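You operate a simulated robot arm through the tools that you are given. There is no shell and no other tool. Be economical: measure what you need, move in short steps, check, and stop when the job is done.

Carry out the task below with a simulated two-armed robot. There is one attempt and no reset: what you move stays moved.

## Task
On the top of the lid table, fold the bench cloth in half.

The check looks at the end state, three seconds after you hand in, the way a careful person would. Anything else that was tipped, shoved, dropped, spilled or broken makes it a failure. Lids that push on must go on centred and level and be pressed home; caps that screw on are set level and turned clockwise until they are tight. Flat cloth is picked up by pressing the open fingertips on it (5 to 10 N) and closing them slowly along it; thin cloth reads only 2 to 8 mm in the jaws.

## Robot
Two 7-joint arms with two-finger parallel grippers on one trunk, on a base that drives. Base frame: it is fixed to the floor where the robot stands at the start and does not move with it; the origin is under the middle of the robot, x ahead of it, y to its left, z up; the surface under the hand at the start is at about z = 850. Readings come in mm, degrees, newtons and seconds.
The left shoulder is at the start at [80, 131, 947], the right one opposite. With the tool pointing down near the work surface each hand reaches from about 400 to 860 mm from the robot's upright axis, wherever it stands, measured 20 degrees to its own side. Places, roughly: top of the lid table [500, 100, 800]. Payload 1.57 kg a hand.
The TCP of each hand is the grasp point between the finger pads, 30 mm short of the fingertips. In the tool frame z runs along the fingers and y along their closing line. Largest opening 110 mm; finger width 24, thickness 12; the body of the gripper, 48 by 112 mm, starts 78 mm behind the TCP.
Orientation is told as [roll, pitch, yaw] about the base's x, y, z axes, in that order, counted from this pose: with the fingers straight down and closing along the base's y, the tool's x points along the base's -x, its y along +y and its z along -z.

## Interface
- The arms move only by the tool apply_moves. It takes "left_moves", "right_moves" or both (then of equal length, played together; a hand with none holds still); each is a list of rows, each an object of numbers (a shift or turn left out is 0, a gripper value left out holds the last): "x", "y", "z": the shift along the tool's x, y, z in cm; "ax", "ay", "az": the turn, a rotation vector about the tool's x, y, z in degrees; "claw": the opening, from 0 (shut) to 1 (fully open). In form: [{"x": .., "y": .., "z": .., "ax": .., "ay": .., "az": .., "claw": ..}, ...]. A call has 1 to 10 rows; each row shifts and turns the commanded pose from where the row before left it, along the tool's axes as they then stand. A row lasts 0.2 s, in which the tool goes at most 50 mm and 8.6 degrees; a call with a longer step from one row to the next is refused whole, and so is a gripper value outside its range. Where a pose cannot be reached the arm comes as near as it can. A force on the tool above 40 N (or 10 N above the force at the start of the call, whichever is more), or a blocked arm, ends the call early, and 0.2 s more pass. Each finger travels about 108 mm/s and halts on what it meets, pressing with about 30 N; the grip force reading is that of the motor and also rises with nothing between the fingers. The clock runs only during rows and for 0.2 s after the last one: add rows that do not move to give the fingers time. The reply holds the time, the measured pose of the TCP, the force on the tool along the base axes, the opening and the grip force, in the units named above and with some noise, with the torque about the TCP (base axes, N m) and any sound that the robot's microphone picked up, and new pictures: "views" is both (left out), scene, wrist or none (wrist: the cameras of the hands that moved).
- Cameras (640 x 400 px; columns grow to the right, rows downward): "scene" is now at [-55.3, 24.2, 1420.5]; the picture's right is [0.26, -0.96, 0.00], its down [-0.67, -0.18, -0.72] and it looks along [0.69, 0.19, -0.70] (base axes); focal length 266 px, centre (320, 200). "left" rides on the left gripper at [70, -16, -141] in its tool frame; the picture's right is [0.23, 0.97, 0.00], its down [-0.86, 0.20, -0.48] and it looks along [-0.47, 0.11, 0.88] (tool axes); focal length 222 px, centre (320, 200). "right" rides on the right gripper at [70, 16, -141] in its tool frame; the picture's right is [-0.23, 0.97, 0.00], its down [-0.86, -0.20, -0.48] and it looks along [-0.47, -0.11, 0.88] (tool axes); focal length 222 px, centre (320, 200). There is no depth. A picture from a camera that has moved, and an enlarged one, comes with that camera's place and axes in the base frame and with its lens. The place of the scene camera against the robot may be out by one fixed shift of up to 18 mm in any direction.
- roll_base(legs): drives the robot by 1 to 6 legs, each [ahead, left, turn to the left] in mm, mm and degrees, along the robot's own axes; the way and the turn of a leg run together, so that a leg with both is an arc; at most 1500 mm and 180 degrees a leg. The arms and the cameras ride along, it lands a little off, and it stops where it bumps. It gives what a move gives, and a new picture of the scene camera.
- aim_head(pan, tilt): turns the head with the scene camera to pan (to the left, within 109 degrees either way) and tilt (down, from -29 to 69), counted from straight ahead of the robot. It gives what a move gives, and a new picture of the scene camera.
- inspect(camera, box): a new picture of the part [left, top, right, bottom] of that camera's present view, enlarged. No time passes.
- job_done(): hands the job in; it is judged then, once.

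Work in short steps. Places have to be worked out from the pictures, the camera data and where the tool is seen: move nearer, look again, correct. Check each grasp and each placing, and mend what went wrong. You have 120 turns and 260 pictures in all, those below and enlarged ones among them. Open the grippers and draw the arms clear of the work before you hand the job in, unless the task says otherwise; then end with one line.

The tools are called after ">>>" as name(argument=value, ...) on one line, values as JSON. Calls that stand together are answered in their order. apply_moves: Moves the arms, as the interface text tells. Its arguments: {"type":"object","properties":{"left_moves":{"type":"array"},"right_moves":{"type":"array"},"views":{"type":"string","enum":["both","scene","wrist","none"]}},"required":[]} The other tools are called the same way: roll_base (legs) drives the base; aim_head (pan, tilt) turns the head that bears the scene camera; inspect (camera, box) takes an enlarged picture of a part of a camera's view; job_done () hands the job in.

At the start:

```text
clock: 0.0
left_ee_pos: [463.4, 325.9, 1073.2]
left_orientation: [0.1, 0.1, -0.1]
left_contact_force: [-0.4, -0.5, -0.5]
left_wrist_torque: [0.0, 0.0, -0.02]
left_width: 110.1
left_gripper_force: 0.0
right_ee_pos: [579.8, -193.0, 1077.6]
right_orientation: [0.0, 0.0, -0.1]
right_contact_force: [-0.8, -0.1, 0.3]
right_wrist_torque: [0.02, 0.03, 0.0]
right_width: 109.9
right_gripper_force: 0.1
robot x, y, heading: [2.6, 2.3, -0.1]
head pan, tilt: [15.3, 44.1]
```

scene: 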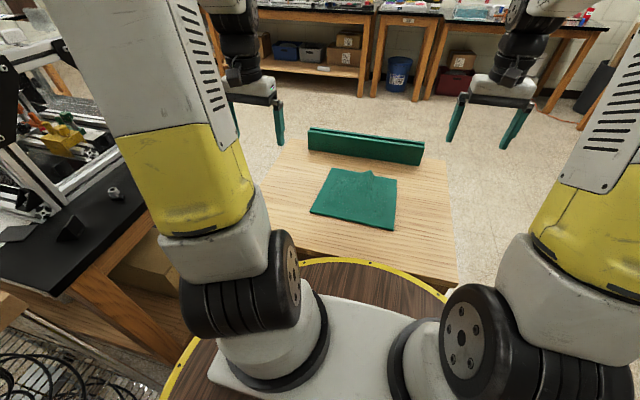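
right: 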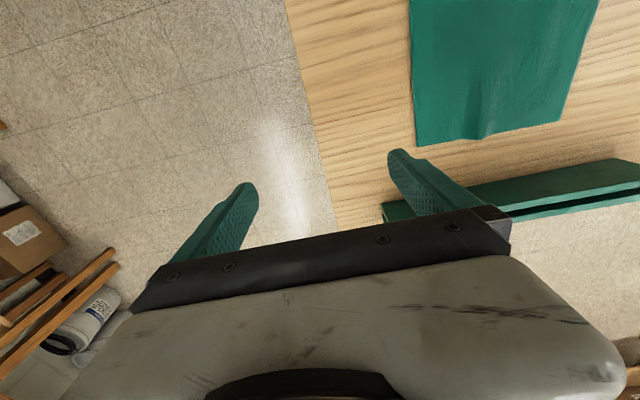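
left: 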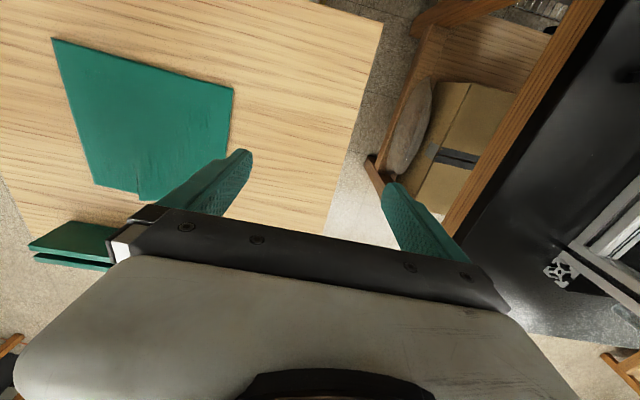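

I see a green cloth on the table with a green rack/rail behind it. I enlarge the cloth to find its corners.

>>> inspect(camera="scene", box=[260, 110, 460, 250])

>>> inspect(camera="left", box=[0, 0, 400, 250])

>>> inspect(camera="right", box=[280, 0, 640, 225])

```text
2.86 times, centred on (360, 180) of scene
camera zoom: at [-55.3, 24.2, 1420.5], right [0.26, -0.96, 0.0], down [-0.67, -0.18, -0.72], along [0.69, 0.19, -0.7], focal length 761 px, centre (206, 257)
```

zoom: 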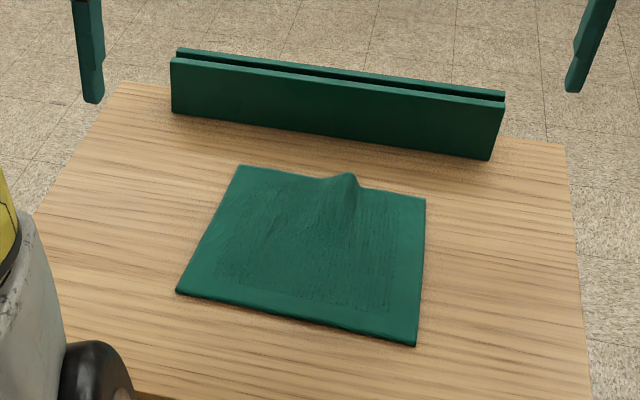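

```text
1.60 times, centred on (200, 125) of left
camera zoom: at [392.3, 308.6, 1214.7], right [-0.23, 0.97, 0.0], down [0.86, 0.2, 0.48], along [0.47, 0.11, -0.88], focal length 355 px, centre (512, 320)
```

zoom: 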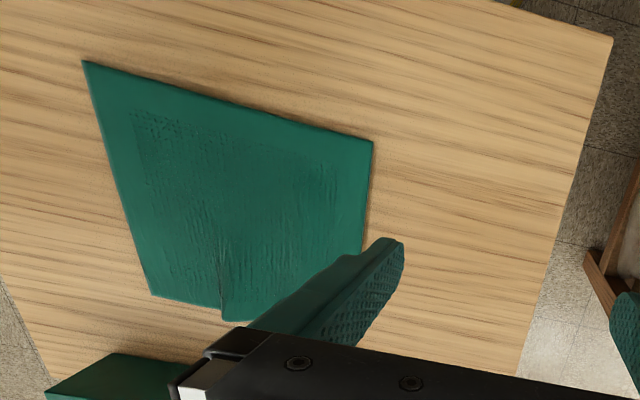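

```text
1.78 times, centred on (460, 112) of right
camera zoom: at [510.6, -177.1, 1218.0], right [0.23, 0.97, 0.0], down [0.86, -0.2, 0.48], along [0.47, -0.11, -0.88], focal length 395 px, centre (71, 356)
```

zoom: 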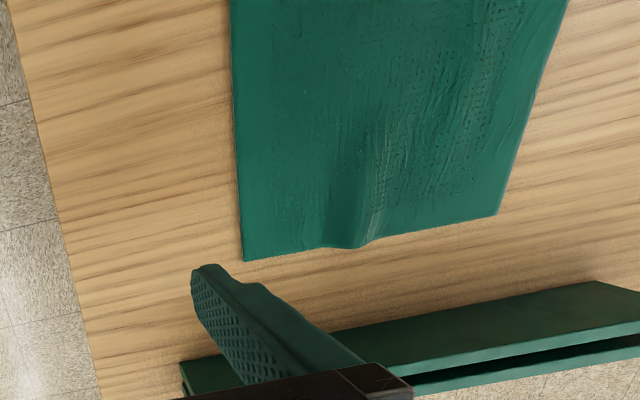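

Triangulating between the cameras, the cloth lies at z≈850: near corners about (430,-48) and (433,188), far corners about (648,-45) and (654,177), with a wrinkle in the middle of the far edge. I plan to pinch both far corners and lay them on the near ones, so first I turn the hands until the fingers close along x.

>>> apply_moves(left_moves=[{"az": 8.5}, {"az": 8.5}, {"az": 8.5}, {"az": 8.5}, {"az": 8.5}, {"az": 8.5}, {"az": 8.5}, {"az": 8.5}, {"az": 8.5}, {"az": 8.5}], right_moves=[{"az": -8.5}, {"az": -8.5}, {"az": -8.5}, {"az": -8.5}, {"az": -8.5}, {"az": -8.5}, {"az": -8.5}, {"az": -8.5}, {"az": -8.5}, {"az": -8.5}], views="both")

```text
clock: 2.2
left_ee_pos: [462.3, 325.0, 1073.2]
left_orientation: [0.0, -0.1, -85.1]
left_contact_force: [0.3, 0.5, 0.4]
left_wrist_torque: [0.03, -0.02, -0.04]
left_width: 109.9
left_gripper_force: 0.0
right_ee_pos: [579.8, -194.4, 1078.6]
right_orientation: [0.1, 0.0, 85.2]
right_contact_force: [-0.4, -0.1, -0.1]
right_wrist_torque: [-0.02, 0.0, 0.03]
right_width: 110.1
right_gripper_force: 0.2
robot x, y, heading: [-2.9, -1.1, -0.1]
head pan, tilt: [15.3, 44.1]
camera scene: at [-55.3, 24.1, 1420.5], right [0.26, -0.96, 0.0], down [-0.67, -0.18, -0.72], along [0.69, 0.19, -0.7], focal length 266 px, centre (320, 200)
camera right: at [558.7, -261.9, 1217.8], right [-0.95, 0.31, 0.0], down [0.27, 0.84, 0.48], along [0.15, 0.45, -0.88], focal length 222 px, centre (320, 200)
camera left: at [439.9, 392.6, 1215.0], right [0.95, 0.31, 0.0], down [0.27, -0.84, 0.48], along [0.15, -0.46, -0.88], focal length 222 px, centre (320, 200)
```

scene: 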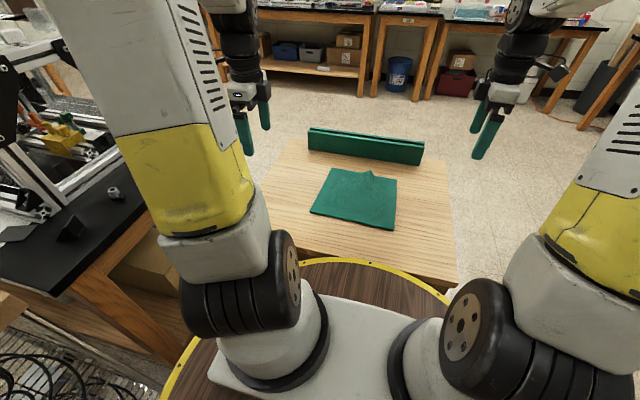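
right: 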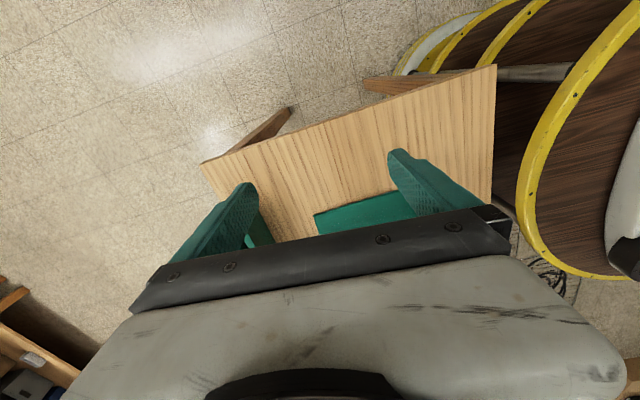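
left: 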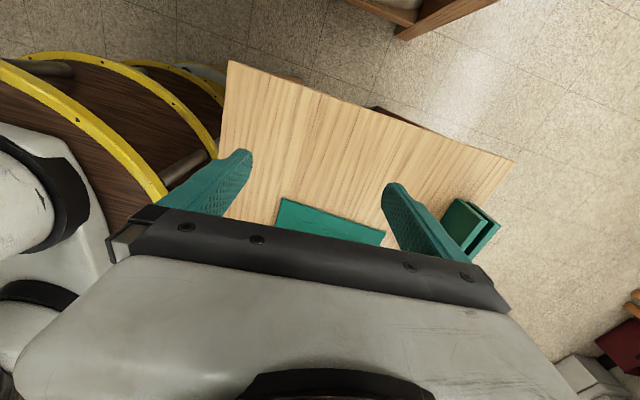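

Before gripping anything I check that both hands can reach the near edge, so I finish the turn and hover there, about 50 mm above the cloth.

>>> apply_moves(left_moves=[{"az": 4.9}, {"x": -2.21, "y": -0.22, "z": 1.9}, {"x": -2.21, "y": -0.22, "z": 1.9}, {"x": -2.21, "y": -0.22, "z": 1.9}, {"x": -2.21, "y": -0.22, "z": 1.9}, {"x": -2.21, "y": -0.22, "z": 1.9}, {"x": -2.21, "y": -0.22, "z": 1.9}, {"x": -2.21, "y": -0.22, "z": 1.9}, {}], right_moves=[{"az": -4.8}, {"x": -2.27, "y": 1.9, "z": 1.95}, {"x": -2.27, "y": 1.9, "z": 1.95}, {"x": -2.27, "y": 1.9, "z": 1.95}, {"x": -2.27, "y": 1.9, "z": 1.95}, {"x": -2.27, "y": 1.9, "z": 1.95}, {"x": -2.27, "y": 1.9, "z": 1.95}, {"x": -2.27, "y": 1.9, "z": 1.95}, {}])

```text
clock: 4.2
left_ee_pos: [445.2, 171.9, 940.0]
left_orientation: [0.1, 0.0, -90.0]
left_contact_force: [0.1, 0.4, -0.3]
left_wrist_torque: [0.02, -0.01, 0.01]
left_width: 109.9
left_gripper_force: 0.0
right_ee_pos: [446.5, -36.5, 941.1]
right_orientation: [0.0, 0.0, 89.8]
right_contact_force: [0.0, 0.0, -0.3]
right_wrist_torque: [-0.01, -0.03, -0.02]
right_width: 110.1
right_gripper_force: 0.0
robot x, y, heading: [0.9, 2.0, 0.1]
head pan, tilt: [15.3, 44.1]
camera scene: at [-55.4, 24.1, 1420.5], right [0.26, -0.96, 0.0], down [-0.67, -0.18, -0.72], along [0.69, 0.19, -0.7], focal length 266 px, centre (320, 200)
camera right: at [431.5, -105.1, 1082.1], right [-0.97, 0.23, 0.0], down [0.2, 0.85, 0.48], along [0.11, 0.47, -0.88], focal length 222 px, centre (320, 200)
camera left: at [428.4, 241.6, 1082.1], right [0.97, 0.23, 0.0], down [0.2, -0.85, 0.48], along [0.11, -0.47, -0.88], focal length 222 px, centre (320, 200)
```

scene: 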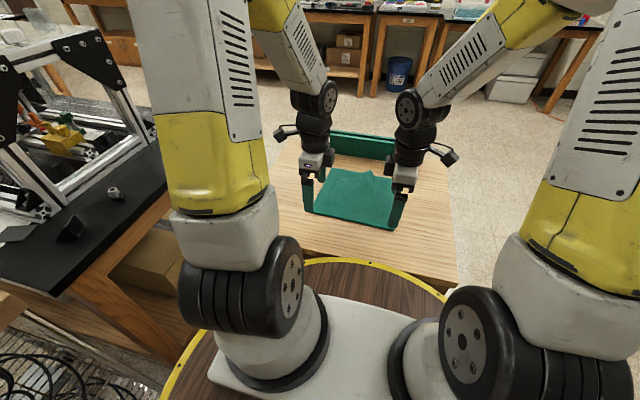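
right: 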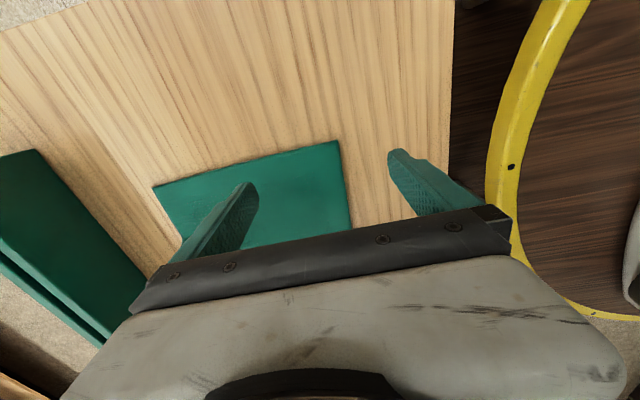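
left: 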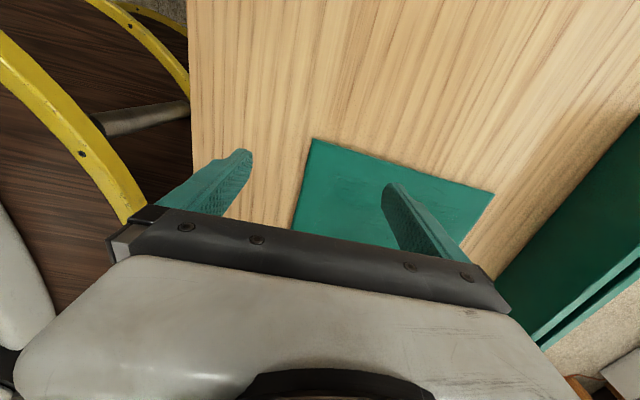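

Both hands reach the near edge. Refined corners: near right (427,-45), near left (436,186), far right (643,-42), far left (652,174). I move over the far corners with the fingers partly closed.

>>> apply_moves(left_moves=[{"x": -0.35, "y": 4.47, "claw": 0.27}, {"x": -0.35, "y": 4.47}, {"x": -0.35, "y": 4.47}, {"x": -0.35, "y": 4.47}, {"z": 2.0}, {"z": 2.0}, {}], right_moves=[{"x": -0.24, "y": -4.21, "claw": 0.27}, {"x": -0.24, "y": -4.21}, {"x": -0.24, "y": -4.21}, {"x": -0.24, "y": -4.21}, {"z": 2.0}, {"z": 2.0}, {}])

```text
clock: 5.8
left_ee_pos: [624.2, 159.1, 901.5]
left_orientation: [0.0, 0.0, -89.9]
left_contact_force: [0.3, 0.0, -0.4]
left_wrist_torque: [-0.02, -0.01, 0.06]
left_width: 29.8
left_gripper_force: 0.1
right_ee_pos: [616.5, -25.5, 900.1]
right_orientation: [0.0, 0.0, 89.9]
right_contact_force: [-0.4, -0.3, 0.2]
right_wrist_torque: [-0.02, 0.0, 0.01]
right_width: 29.7
right_gripper_force: 0.0
robot x, y, heading: [0.8, 2.1, 0.0]
head pan, tilt: [15.3, 44.1]
camera scene: at [-55.2, 24.2, 1420.5], right [0.26, -0.96, 0.0], down [-0.67, -0.18, -0.72], along [0.69, 0.19, -0.7], focal length 266 px, centre (320, 200)
camera right: at [599.9, -94.8, 1040.7], right [-0.97, 0.23, 0.0], down [0.2, 0.85, 0.48], along [0.11, 0.47, -0.88], focal length 222 px, centre (320, 200)
camera left: at [608.0, 228.5, 1041.9], right [0.97, 0.23, 0.0], down [0.2, -0.85, 0.48], along [0.11, -0.47, -0.88], focal length 222 px, centre (320, 200)
```

scene: 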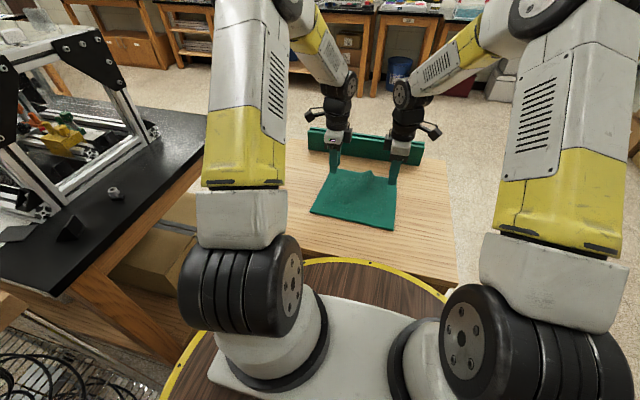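
right: 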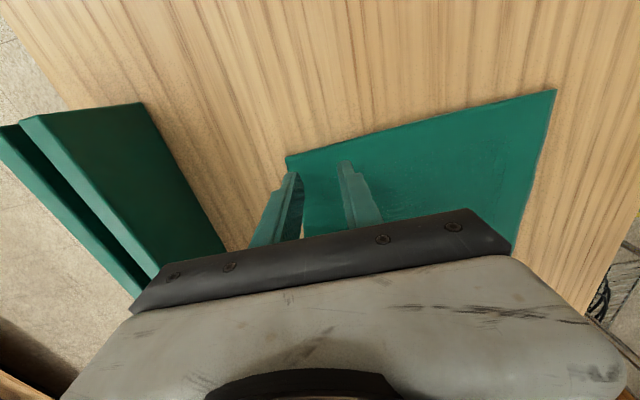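
left: 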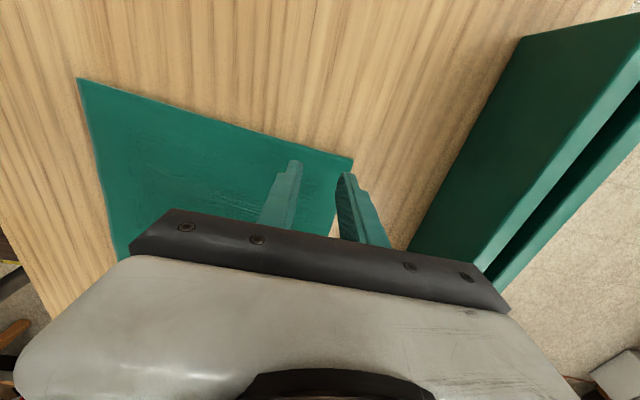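

The corners confirm, and the outer fingers sit just at the cloth's far edge. I lower the hands in small steps until I feel contact.

>>> apply_moves(left_moves=[{"z": 0.8}, {"z": 0.6}, {"z": 0.3}, {"z": 0.2}, {}], right_moves=[{"z": 0.8}, {"z": 0.6}, {"z": 0.2}, {"z": 0.2}, {}], views="wrist")

```text
clock: 7.0
left_ee_pos: [624.2, 155.7, 883.1]
left_orientation: [0.1, 0.0, -90.0]
left_contact_force: [-8.9, 0.3, 33.0]
left_wrist_torque: [-0.01, 0.46, -0.03]
left_width: 29.9
left_gripper_force: 0.2
right_ee_pos: [616.2, -24.9, 883.7]
right_orientation: [-0.1, 0.0, 89.9]
right_contact_force: [-0.8, -0.7, 9.7]
right_wrist_torque: [-0.02, 0.14, 0.03]
right_width: 29.9
right_gripper_force: 0.1
robot x, y, heading: [-2.1, 1.1, -0.1]
head pan, tilt: [15.3, 44.1]
camera right: at [599.6, -94.6, 1023.4], right [-0.97, 0.23, 0.0], down [0.2, 0.85, 0.48], along [0.11, 0.47, -0.88], focal length 222 px, centre (320, 200)
camera left: at [608.0, 226.3, 1024.6], right [0.97, 0.23, 0.0], down [0.2, -0.85, 0.48], along [0.11, -0.47, -0.88], focal length 222 px, centre (320, 200)
```

right: 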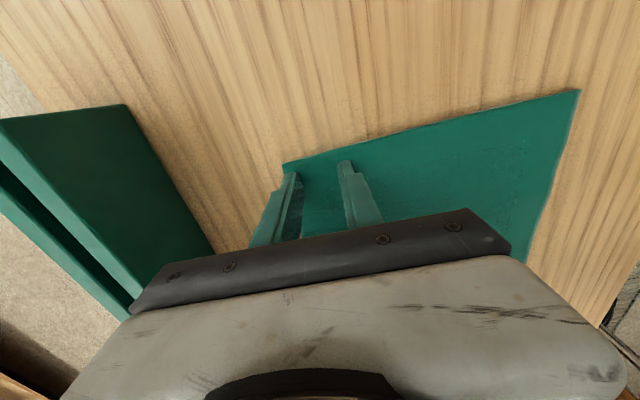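
left: 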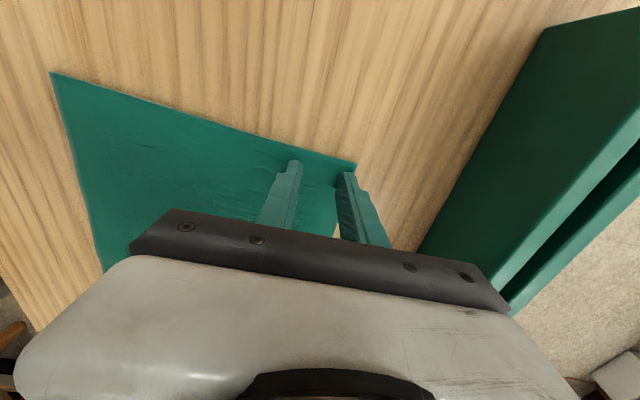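

The right hand presses with about 10 N, which suits the pinch. The left is at 33 N, too hard, so I ease it off slightly.

>>> apply_moves(left_moves=[{"z": -0.1}, {}], views="none")

```text
clock: 7.6
left_ee_pos: [625.1, 155.7, 883.1]
left_orientation: [0.3, -0.1, -89.9]
left_contact_force: [-9.4, 2.8, 37.2]
left_wrist_torque: [0.08, 0.47, -0.07]
left_width: 29.7
left_gripper_force: 0.2
right_ee_pos: [616.4, -25.6, 884.0]
right_orientation: [-0.1, 0.0, 89.8]
right_contact_force: [-1.4, 0.2, 12.2]
right_wrist_torque: [0.0, 0.11, 0.03]
right_width: 29.9
right_gripper_force: 0.6
robot x, y, heading: [1.5, -3.4, 0.2]
head pan, tilt: [15.3, 44.1]
```

The left force did not drop yet, so I raise that hand a bit more.

>>> apply_moves(left_moves=[{"z": -0.2}, {}, {}], views="none")

```text
clock: 8.4
left_ee_pos: [624.5, 156.8, 883.3]
left_orientation: [0.0, 0.1, -89.8]
left_contact_force: [-0.9, 2.2, 12.1]
left_wrist_torque: [0.01, 0.08, -0.01]
left_width: 29.8
left_gripper_force: 0.4
right_ee_pos: [616.2, -26.0, 883.8]
right_orientation: [0.0, -0.1, 89.7]
right_contact_force: [-4.1, -0.2, 18.1]
right_wrist_torque: [0.01, 0.26, 0.03]
right_width: 30.0
right_gripper_force: 0.1
robot x, y, heading: [1.6, -3.0, -0.2]
head pan, tilt: [15.3, 44.1]
```

The left now reads 12 N and the right has crept up to 18 N. I ease the right slightly and close both hands slowly.

>>> apply_moves(left_moves=[{"z": -0.03, "claw": 0.25}, {"claw": 0.23}, {"claw": 0.21}, {"claw": 0.19}, {"claw": 0.17}, {"claw": 0.15}, {"claw": 0.13}, {"claw": 0.11}], right_moves=[{"z": -0.1, "claw": 0.25}, {"claw": 0.23}, {"claw": 0.21}, {"claw": 0.19}, {"claw": 0.17}, {"claw": 0.15}, {"claw": 0.13}, {"claw": 0.11}], views="wrist")

```text
clock: 10.2
left_ee_pos: [625.6, 157.2, 883.7]
left_orientation: [0.1, 0.0, -89.9]
left_contact_force: [-0.6, -0.2, 6.1]
left_wrist_torque: [-0.02, 0.01, 0.02]
left_width: 12.1
left_gripper_force: 0.0
right_ee_pos: [615.8, -26.5, 883.5]
right_orientation: [0.1, 0.0, 89.8]
right_contact_force: [0.4, 0.2, 7.1]
right_wrist_torque: [-0.02, 0.0, 0.03]
right_width: 12.4
right_gripper_force: 0.5
robot x, y, heading: [-0.7, -2.9, -0.1]
head pan, tilt: [15.3, 44.1]
camera right: at [600.2, -95.0, 1023.9], right [-0.97, 0.23, 0.0], down [0.2, 0.85, 0.48], along [0.11, 0.47, -0.88], focal length 222 px, centre (320, 200)
camera left: at [608.5, 226.1, 1025.9], right [0.97, 0.23, 0.0], down [0.2, -0.85, 0.48], along [0.11, -0.47, -0.88], focal length 222 px, centre (320, 200)
```

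right: 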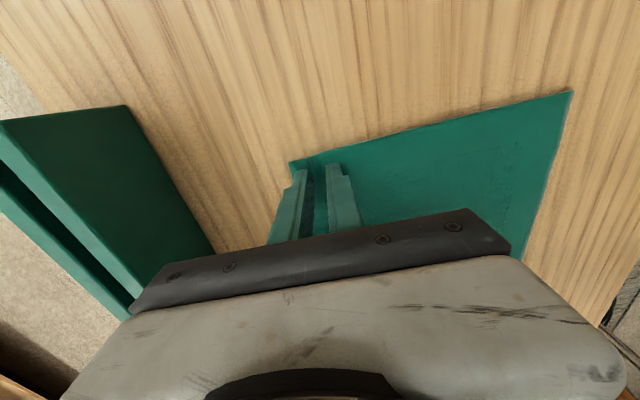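
left: 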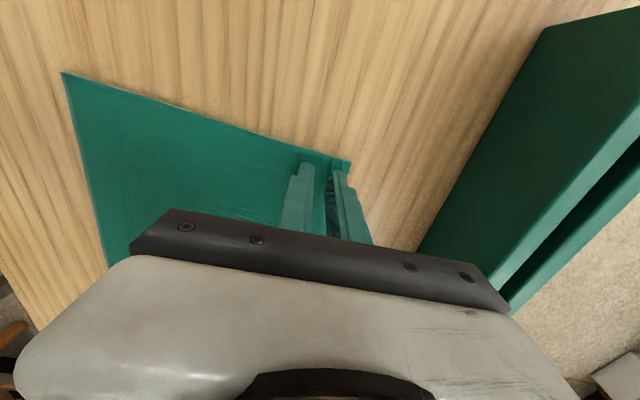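

The cloth is ridging up between the fingers under 6 to 7 N. I keep closing slowly.

>>> apply_moves(left_moves=[{"claw": 0.095}, {"claw": 0.08}, {"claw": 0.065}, {"claw": 0.05}, {"claw": 0.03}, {"claw": 0.01}, {"claw": 0}, {}, {}], right_moves=[{"claw": 0.095}, {"claw": 0.08}, {"claw": 0.065}, {"claw": 0.05}, {"claw": 0.03}, {"claw": 0.01}, {"claw": 0}, {}, {}], views="wrist")

```text
clock: 12.2
left_ee_pos: [625.9, 155.9, 885.3]
left_orientation: [0.0, 0.1, -89.9]
left_contact_force: [-0.4, -0.5, 6.0]
left_wrist_torque: [0.01, 0.02, 0.0]
left_width: 0.0
left_gripper_force: 20.6
right_ee_pos: [616.7, -25.6, 883.7]
right_orientation: [0.0, 0.0, 89.7]
right_contact_force: [0.7, 0.5, 5.9]
right_wrist_torque: [-0.01, -0.01, -0.01]
right_width: 0.1
right_gripper_force: 21.2
robot x, y, heading: [-1.4, 2.5, -0.1]
head pan, tilt: [15.3, 44.1]
camera right: at [600.2, -94.8, 1023.8], right [-0.97, 0.23, 0.0], down [0.2, 0.85, 0.48], along [0.11, 0.47, -0.88], focal length 222 px, centre (320, 200)
camera left: at [608.5, 226.2, 1025.9], right [0.97, 0.23, 0.0], down [0.2, -0.85, 0.48], along [0.11, -0.47, -0.88], focal length 222 px, centre (320, 200)
```

right: 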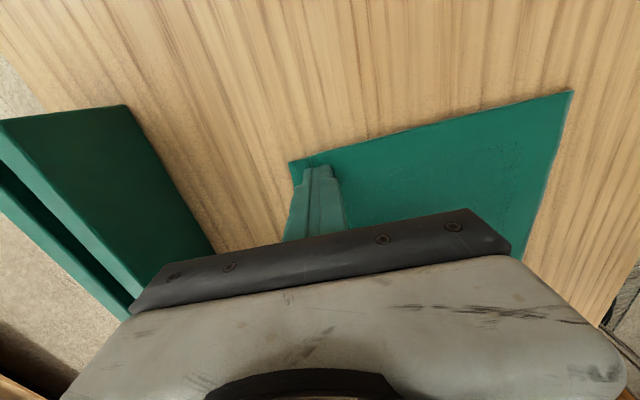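
left: 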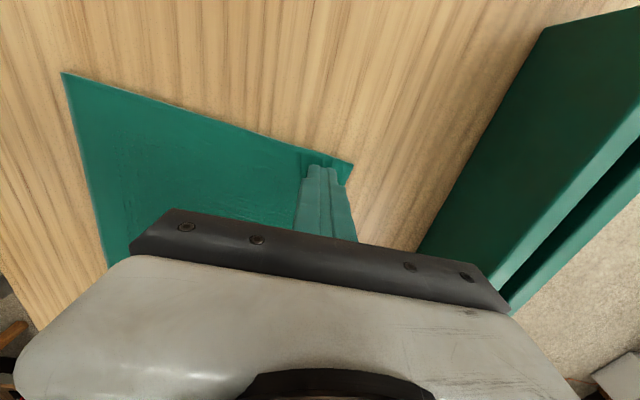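

Both jaws read 0 mm, so the cloth probably slipped out. I lift a little and look.

>>> apply_moves(left_moves=[{"z": -1.5}, {}], right_moves=[{"z": -1.5}, {}], views="wrist")

>>> inspect(camera="scene", box=[280, 120, 440, 240])

```text
clock: 12.8
left_ee_pos: [625.4, 155.7, 897.6]
left_orientation: [0.0, 0.0, -89.9]
left_contact_force: [0.2, -0.1, 0.0]
left_wrist_torque: [0.0, -0.01, -0.01]
left_width: 0.0
left_gripper_force: 20.8
right_ee_pos: [614.7, -25.1, 897.4]
right_orientation: [0.0, 0.0, 89.7]
right_contact_force: [0.1, 0.7, 0.4]
right_wrist_torque: [0.0, -0.03, 0.0]
right_width: 0.0
right_gripper_force: 21.2
robot x, y, heading: [3.0, 1.2, 0.2]
head pan, tilt: [15.3, 44.1]
camera right: at [599.8, -95.0, 1038.3], right [-0.97, 0.23, 0.0], down [0.2, 0.85, 0.48], along [0.11, 0.47, -0.88], focal length 222 px, centre (320, 200)
camera left: at [609.0, 226.1, 1040.6], right [0.97, 0.23, 0.0], down [0.2, -0.85, 0.48], along [0.11, -0.47, -0.88], focal length 222 px, centre (320, 200)
```

right: 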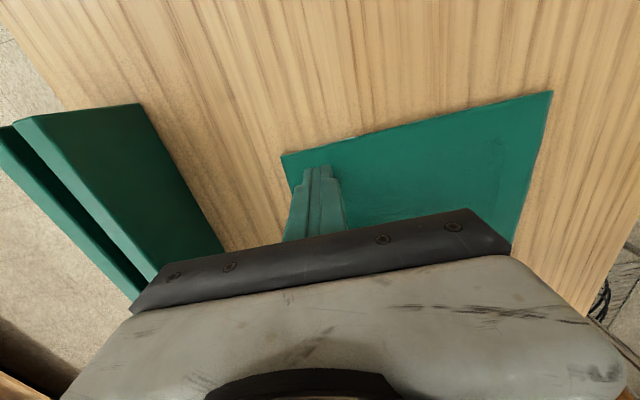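
left: 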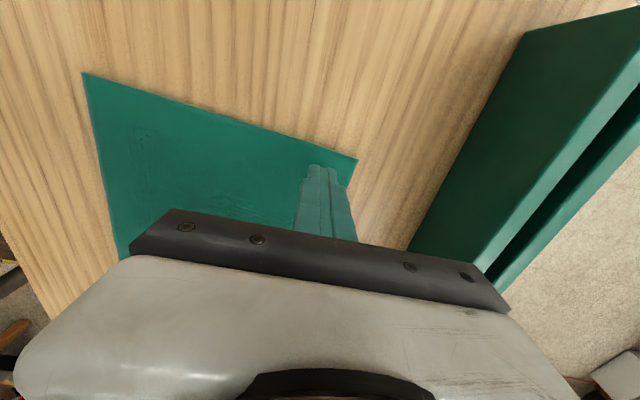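

```text
3.33 times, centred on (360, 180) of scene
camera zoom: at [-55.2, 24.2, 1420.5], right [0.26, -0.96, 0.0], down [-0.67, -0.18, -0.72], along [0.69, 0.19, -0.7], focal length 888 px, centre (187, 267)
```

zoom: 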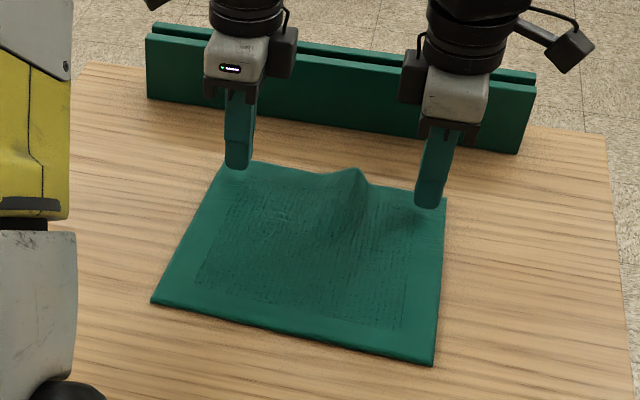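

No grasp: the outer finger was only half on the cloth. I retry with both fingertips fully on the cloth, 8 mm further in, opening about 38 mm, and slower closing.

>>> apply_moves(left_moves=[{"y": -0.8, "claw": 0.35}, {}, {"z": 0.9}, {"z": 0.4}, {"z": 0.1}, {}], right_moves=[{"y": 0.8, "x": -0.2, "claw": 0.35}, {}, {"z": 0.9}, {"z": 0.4}, {"z": 0.1}, {}], views="none")

```text
clock: 14.2
left_ee_pos: [618.4, 156.9, 885.6]
left_orientation: [0.0, 0.0, -89.9]
left_contact_force: [-1.3, -0.8, 0.9]
left_wrist_torque: [0.0, 0.01, 0.03]
left_width: 38.4
left_gripper_force: 0.0
right_ee_pos: [608.3, -23.0, 884.0]
right_orientation: [0.1, 0.1, 89.8]
right_contact_force: [-0.8, 0.3, 4.5]
right_wrist_torque: [-0.03, 0.02, -0.02]
right_width: 38.4
right_gripper_force: 0.2
robot x, y, heading: [-0.2, 0.6, 0.0]
head pan, tilt: [15.3, 44.1]
```

I press slightly further: 1 mm on the left and 0.5 mm on the right.

>>> apply_moves(left_moves=[{"z": 0.1}, {"z": 0.06}, {}], right_moves=[{"z": 0.05}, {}, {}], views="none")

```text
clock: 15.0
left_ee_pos: [618.7, 156.9, 883.6]
left_orientation: [0.0, 0.0, -89.9]
left_contact_force: [-4.1, 0.3, 11.1]
left_wrist_torque: [0.0, 0.13, 0.01]
left_width: 38.2
left_gripper_force: 0.0
right_ee_pos: [607.6, -25.1, 883.6]
right_orientation: [0.0, 0.0, 89.7]
right_contact_force: [0.6, -0.3, 3.7]
right_wrist_torque: [0.01, -0.03, 0.01]
right_width: 38.4
right_gripper_force: 0.0
robot x, y, heading: [0.9, 1.9, 0.2]
head pan, tilt: [15.3, 44.1]
```

The left reads 11 N. The right needs a little more, so I add 1 mm there while starting a slow close.

>>> apply_moves(left_moves=[{}, {"claw": 0.34}, {"claw": 0.33}, {"claw": 0.32}, {"claw": 0.31}, {"claw": 0.3}, {"claw": 0.29}, {"claw": 0.28}, {"claw": 0.27}, {"claw": 0.26}], right_moves=[{"z": 0.1}, {"claw": 0.34}, {"claw": 0.33}, {"claw": 0.32}, {"claw": 0.31}, {"claw": 0.3}, {"claw": 0.29}, {"claw": 0.28}, {"claw": 0.27}, {"claw": 0.26}], views="wrist")

```text
clock: 17.2
left_ee_pos: [618.9, 157.5, 883.1]
left_orientation: [0.0, 0.0, -89.9]
left_contact_force: [-0.9, 0.6, 14.1]
left_wrist_torque: [0.02, 0.0, -0.03]
left_width: 29.4
left_gripper_force: 0.6
right_ee_pos: [608.1, -24.0, 884.0]
right_orientation: [0.0, 0.0, 89.8]
right_contact_force: [0.1, 0.6, 7.4]
right_wrist_torque: [-0.03, -0.01, -0.01]
right_width: 28.7
right_gripper_force: 0.1
robot x, y, heading: [3.1, -2.3, -0.2]
head pan, tilt: [15.3, 44.1]
camera right: at [591.5, -92.4, 1023.8], right [-0.97, 0.23, 0.0], down [0.2, 0.85, 0.48], along [0.11, 0.47, -0.88], focal length 222 px, centre (320, 200)
camera left: at [601.1, 226.3, 1025.2], right [0.97, 0.23, 0.0], down [0.2, -0.85, 0.48], along [0.11, -0.47, -0.88], focal length 222 px, centre (320, 200)
```

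right: 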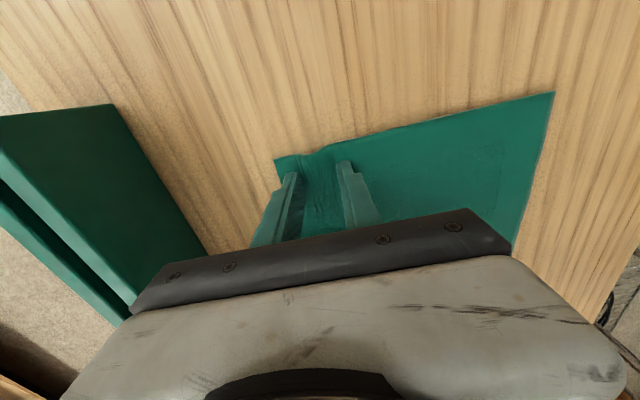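
left: 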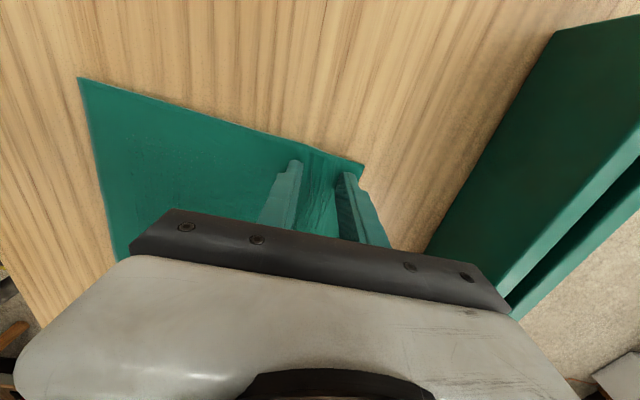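

A clear ridge is now forming between the fingers of each hand. I keep closing.

>>> apply_moves(left_moves=[{"claw": 0.245}, {"claw": 0.23}, {"claw": 0.215}, {"claw": 0.2}, {"claw": 0.185}, {"claw": 0.17}, {"claw": 0.155}, {"claw": 0.14}, {"claw": 0.125}, {"claw": 0.11}], right_moves=[{"claw": 0.245}, {"claw": 0.23}, {"claw": 0.215}, {"claw": 0.2}, {"claw": 0.185}, {"claw": 0.17}, {"claw": 0.155}, {"claw": 0.14}, {"claw": 0.125}, {"claw": 0.11}], views="wrist")

```text
clock: 19.4
left_ee_pos: [617.9, 156.5, 884.1]
left_orientation: [0.2, 0.0, -89.9]
left_contact_force: [1.3, -1.1, 15.5]
left_wrist_torque: [0.0, -0.05, -0.01]
left_width: 12.8
left_gripper_force: 0.5
right_ee_pos: [608.3, -23.2, 884.0]
right_orientation: [-0.1, 0.0, 89.8]
right_contact_force: [-0.1, -0.6, 8.1]
right_wrist_torque: [-0.01, 0.03, 0.0]
right_width: 12.3
right_gripper_force: 0.0
robot x, y, heading: [-0.4, 1.6, 0.3]
head pan, tilt: [15.3, 44.1]
camera right: at [591.5, -92.4, 1023.8], right [-0.97, 0.23, 0.0], down [0.2, 0.85, 0.48], along [0.11, 0.47, -0.88], focal length 222 px, centre (320, 200)
camera left: at [601.2, 226.2, 1025.3], right [0.97, 0.23, 0.0], down [0.2, -0.85, 0.48], along [0.11, -0.47, -0.88], focal length 222 px, centre (320, 200)
```

right: 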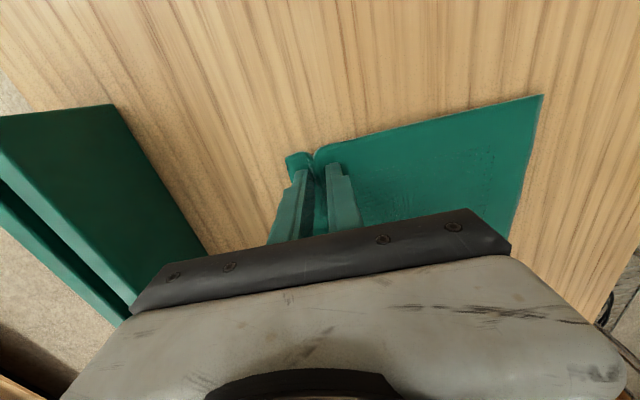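
left: 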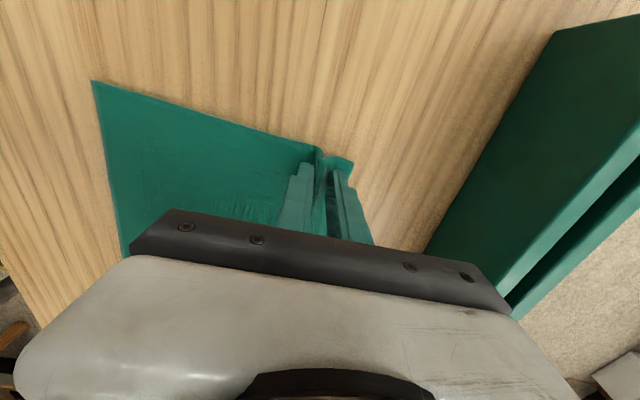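

The ridges stand up well between both sets of fingers. I finish the close.

>>> apply_moves(left_moves=[{"claw": 0.1}, {"claw": 0.09}, {"claw": 0.08}, {"claw": 0.07}, {"claw": 0.06}, {"claw": 0.05}, {"claw": 0.04}, {"claw": 0.02}, {"claw": 0}, {}], right_moves=[{"claw": 0.1}, {"claw": 0.09}, {"claw": 0.08}, {"claw": 0.07}, {"claw": 0.06}, {"claw": 0.05}, {"claw": 0.04}, {"claw": 0.02}, {"claw": 0}, {}], views="wrist")

```text
clock: 21.6
left_ee_pos: [618.5, 155.9, 881.4]
left_orientation: [0.2, 0.1, -89.9]
left_contact_force: [0.4, -0.6, 14.3]
left_wrist_torque: [-0.01, 0.01, 0.03]
left_width: 5.1
left_gripper_force: 25.1
right_ee_pos: [607.8, -22.8, 883.0]
right_orientation: [0.1, -0.1, 89.8]
right_contact_force: [0.1, 0.7, 9.3]
right_wrist_torque: [0.03, -0.02, -0.02]
right_width: 4.1
right_gripper_force: 24.7
robot x, y, heading: [2.2, -1.2, -0.3]
head pan, tilt: [15.3, 44.1]
camera right: at [591.5, -92.4, 1023.8], right [-0.97, 0.23, 0.0], down [0.2, 0.85, 0.48], along [0.11, 0.47, -0.88], focal length 222 px, centre (320, 200)
camera left: at [601.1, 226.3, 1025.3], right [0.97, 0.23, 0.0], down [0.2, -0.85, 0.48], along [0.11, -0.47, -0.88], focal length 222 px, centre (320, 200)
```

right: 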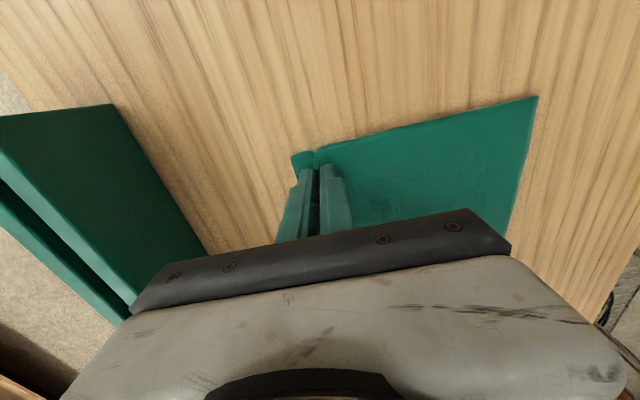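
left: 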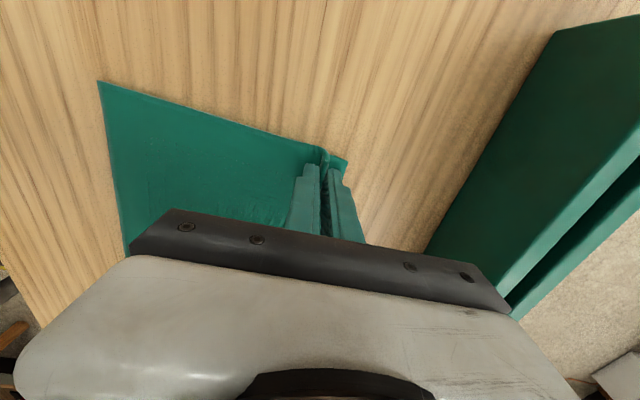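

Both jaws now read 4 to 5 mm of cloth, so both are grasped. I lift 40 mm while spreading the hands apart a little to straighten the far edge.

>>> apply_moves(left_moves=[{"z": -1.0}, {"z": -1.0, "x": 0.2}, {"z": -1.0, "x": 0.2}, {"z": -1.0, "x": 0.2}, {}], right_moves=[{"z": -1.0}, {"z": -1.0, "x": 0.2}, {"z": -1.0, "x": 0.2}, {"z": -1.0, "x": 0.2}, {}], views="both")

>>> inspect(camera="scene", box=[280, 120, 440, 240])

```text
clock: 22.8
left_ee_pos: [617.7, 165.1, 924.1]
left_orientation: [0.0, 0.0, -89.9]
left_contact_force: [0.4, -1.2, -0.2]
left_wrist_torque: [-0.02, 0.0, -0.01]
left_width: 4.7
left_gripper_force: 25.9
right_ee_pos: [606.9, -28.4, 924.2]
right_orientation: [0.0, 0.0, 89.8]
right_contact_force: [-1.1, 1.9, 0.1]
right_wrist_torque: [0.06, 0.0, -0.03]
right_width: 4.1
right_gripper_force: 24.9
robot x, y, heading: [1.1, -1.5, -0.3]
head pan, tilt: [15.3, 44.1]
camera scene: at [-55.2, 24.2, 1420.5], right [0.26, -0.96, 0.0], down [-0.67, -0.18, -0.72], along [0.69, 0.19, -0.7], focal length 266 px, centre (320, 200)
camera right: at [591.6, -96.9, 1063.5], right [-0.97, 0.23, 0.0], down [0.2, 0.85, 0.48], along [0.11, 0.47, -0.88], focal length 222 px, centre (320, 200)
camera left: at [601.1, 233.2, 1066.3], right [0.97, 0.23, 0.0], down [0.2, -0.85, 0.48], along [0.11, -0.47, -0.88], focal length 222 px, centre (320, 200)
```

scene: 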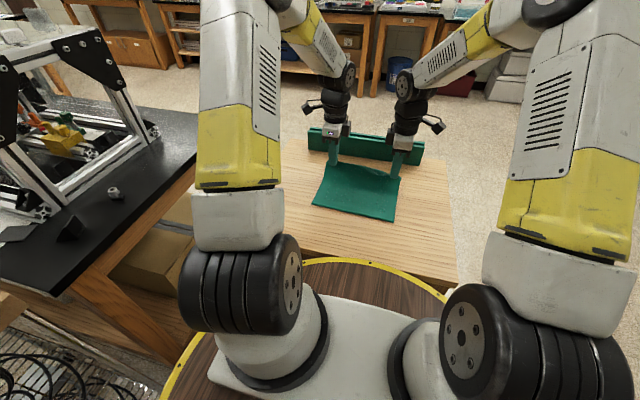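
right: 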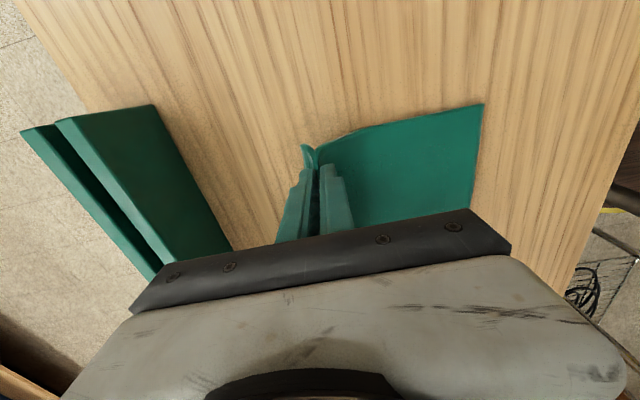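
left: 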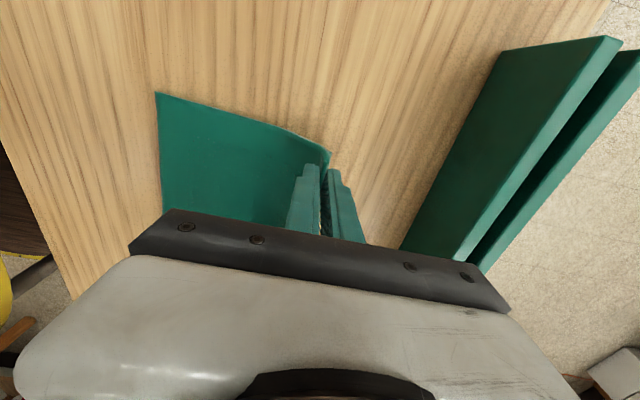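

```text
3.33 times, centred on (360, 180) of scene
camera zoom: at [-55.2, 24.2, 1420.5], right [0.26, -0.96, 0.0], down [-0.67, -0.18, -0.72], along [0.69, 0.19, -0.7], focal length 888 px, centre (187, 267)
```

zoom: 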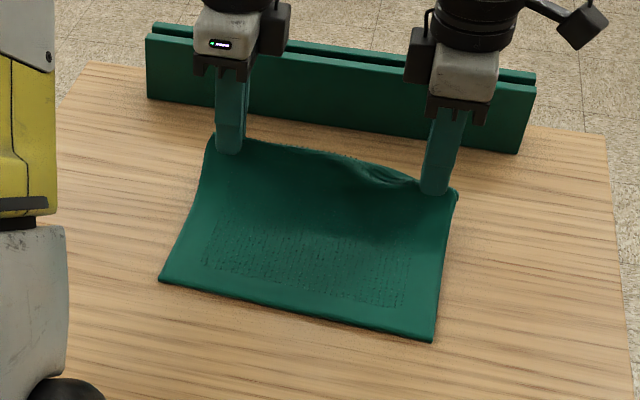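

The grip holds and the lift dragged the near edge to x≈456–464, so the fold line should fall near x≈568. To make the edge flap turn over properly, I tilt the fingers forward while carrying the edge back.

>>> apply_moves(left_moves=[{"ax": -8, "y": -0.78, "z": -0.06}, {"ax": -8, "y": -0.76, "z": -0.17}, {"ax": -8, "y": -0.73, "z": -0.27}, {"ax": -8, "y": -0.69, "z": -0.37}, {}], right_moves=[{"ax": 8, "y": 0.78, "z": -0.06}, {"ax": 8, "y": 0.76, "z": -0.17}, {"ax": 8, "y": 0.73, "z": -0.27}, {"ax": 8, "y": 0.69, "z": -0.37}, {}], views="both")

>>> inspect(camera="scene", box=[280, 120, 440, 240])

```text
clock: 24.0
left_ee_pos: [591.8, 163.1, 939.7]
left_orientation: [33.5, -1.1, -89.7]
left_contact_force: [-0.8, -14.6, -1.0]
left_wrist_torque: [-0.38, 0.09, -0.23]
left_width: 4.7
left_gripper_force: 25.0
right_ee_pos: [580.7, -41.9, 930.0]
right_orientation: [-32.2, -0.8, 88.0]
right_contact_force: [0.5, 13.7, 1.4]
right_wrist_torque: [0.46, 0.0, 0.26]
right_width: 3.7
right_gripper_force: 24.5
robot x, y, heading: [2.7, 2.4, 0.1]
head pan, tilt: [15.3, 44.1]
camera scene: at [-55.4, 23.9, 1420.5], right [0.26, -0.96, 0.0], down [-0.67, -0.18, -0.72], along [0.69, 0.19, -0.7], focal length 266 px, centre (320, 200)
camera right: at [489.5, -110.4, 1037.9], right [-0.82, 0.26, -0.52], down [-0.06, 0.85, 0.52], along [0.58, 0.46, -0.68], focal length 222 px, centre (320, 200)
camera left: at [499.0, 233.3, 1047.4], right [0.81, 0.24, 0.53], down [-0.09, -0.85, 0.53], along [0.58, -0.48, -0.66], focal length 222 px, centre (320, 200)
```

scene: 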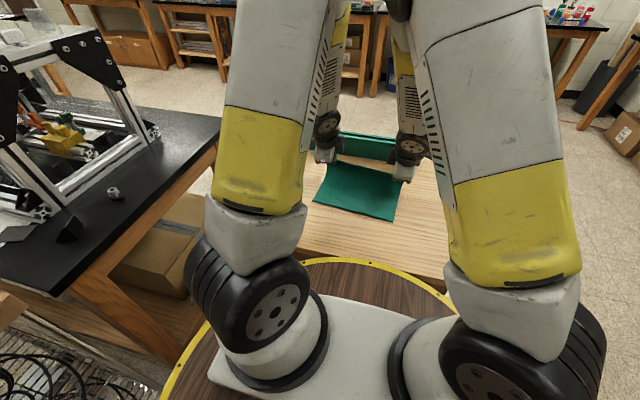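
right: 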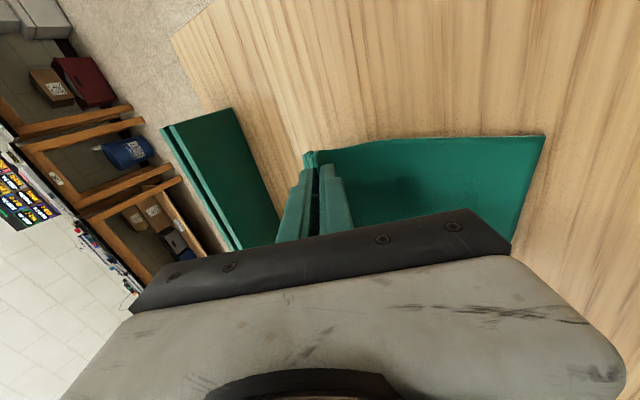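
left: 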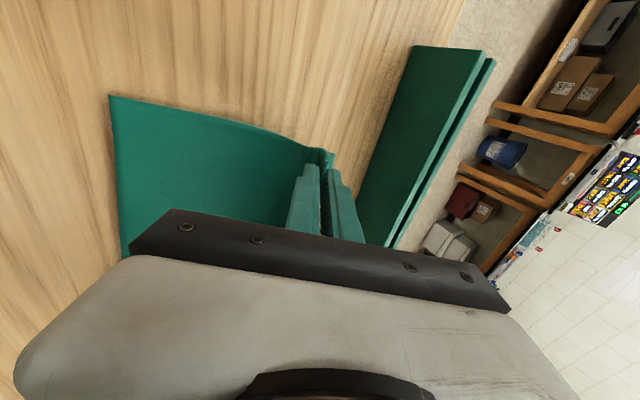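

```text
3.33 times, centred on (360, 180) of scene
camera zoom: at [-55.4, 23.9, 1420.5], right [0.26, -0.96, 0.0], down [-0.67, -0.18, -0.72], along [0.69, 0.19, -0.7], focal length 888 px, centre (187, 267)
```

zoom: 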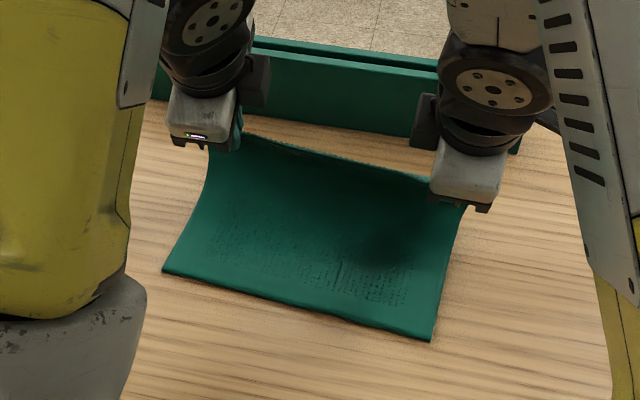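

The edge is taut with about 14 N between the hands, because they have drifted apart. I bring them closer to relieve it and check the poses settle.

>>> apply_moves(left_moves=[{"x": -0.3}, {}], right_moves=[{"x": -0.5}, {}], views="none")

```text
clock: 24.6
left_ee_pos: [591.1, 163.9, 940.4]
left_orientation: [33.4, -1.0, -89.1]
left_contact_force: [-0.5, -5.6, -0.8]
left_wrist_torque: [-0.14, 0.11, -0.11]
left_width: 5.1
left_gripper_force: 25.1
right_ee_pos: [581.1, -35.8, 928.7]
right_orientation: [-32.0, -0.5, 88.2]
right_contact_force: [0.9, 5.6, 1.0]
right_wrist_torque: [0.2, -0.01, 0.07]
right_width: 3.7
right_gripper_force: 24.8
robot x, y, heading: [-3.6, -3.0, 0.2]
head pan, tilt: [15.3, 44.1]
```

The tension is relieved. I tilt further by 24° and watch whether the arms follow.

>>> apply_moves(left_moves=[{"ax": -8, "y": -0.5, "z": -0.37}, {"ax": -8, "y": -0.45, "z": -0.44}, {"ax": -8, "y": -0.38, "z": -0.5}, {}], right_moves=[{"ax": 8, "y": 0.5, "z": -0.37}, {"ax": 8, "y": 0.45, "z": -0.44}, {"ax": 8, "y": 0.38, "z": -0.5}, {}], views="scene")

>>> inspect(camera="scene", box=[280, 120, 440, 240])

```text
clock: 25.1
left_ee_pos: [604.0, 155.9, 1011.0]
left_orientation: [50.0, -8.9, -88.9]
left_contact_force: [-0.5, -0.1, 0.2]
left_wrist_torque: [-0.02, 0.07, -0.02]
left_width: 4.7
left_gripper_force: 25.0
right_ee_pos: [592.0, -35.5, 1000.2]
right_orientation: [-44.2, -15.0, 85.0]
right_contact_force: [-0.1, -0.3, -0.3]
right_wrist_torque: [0.03, 0.05, 0.05]
right_width: 3.8
right_gripper_force: 25.0
robot x, y, heading: [-0.8, -0.7, 0.1]
head pan, tilt: [15.3, 44.1]
stopped in row 2 (right hand): the arm was blocked; the commanded pose is now the measured one
camera scene: at [-55.4, 24.4, 1420.5], right [0.26, -0.96, 0.0], down [-0.67, -0.18, -0.72], along [0.69, 0.19, -0.7], focal length 266 px, centre (320, 200)
```

scene: 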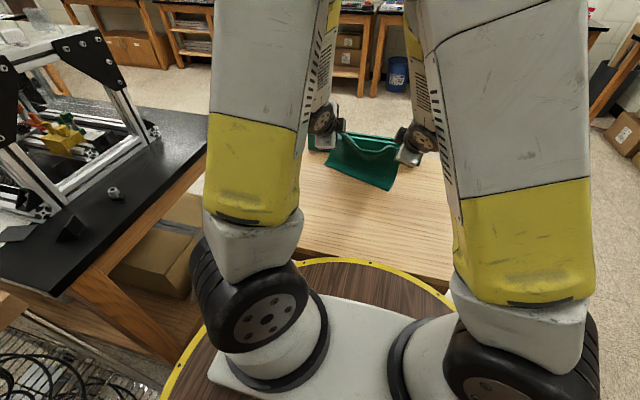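

```text
3.33 times, centred on (360, 180) of scene
camera zoom: at [-55.4, 24.4, 1420.5], right [0.26, -0.96, 0.0], down [-0.67, -0.18, -0.72], along [0.69, 0.19, -0.7], focal length 888 px, centre (187, 267)
```

zoom: 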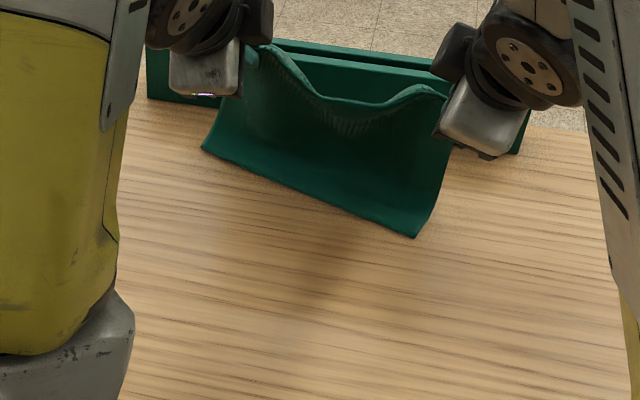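

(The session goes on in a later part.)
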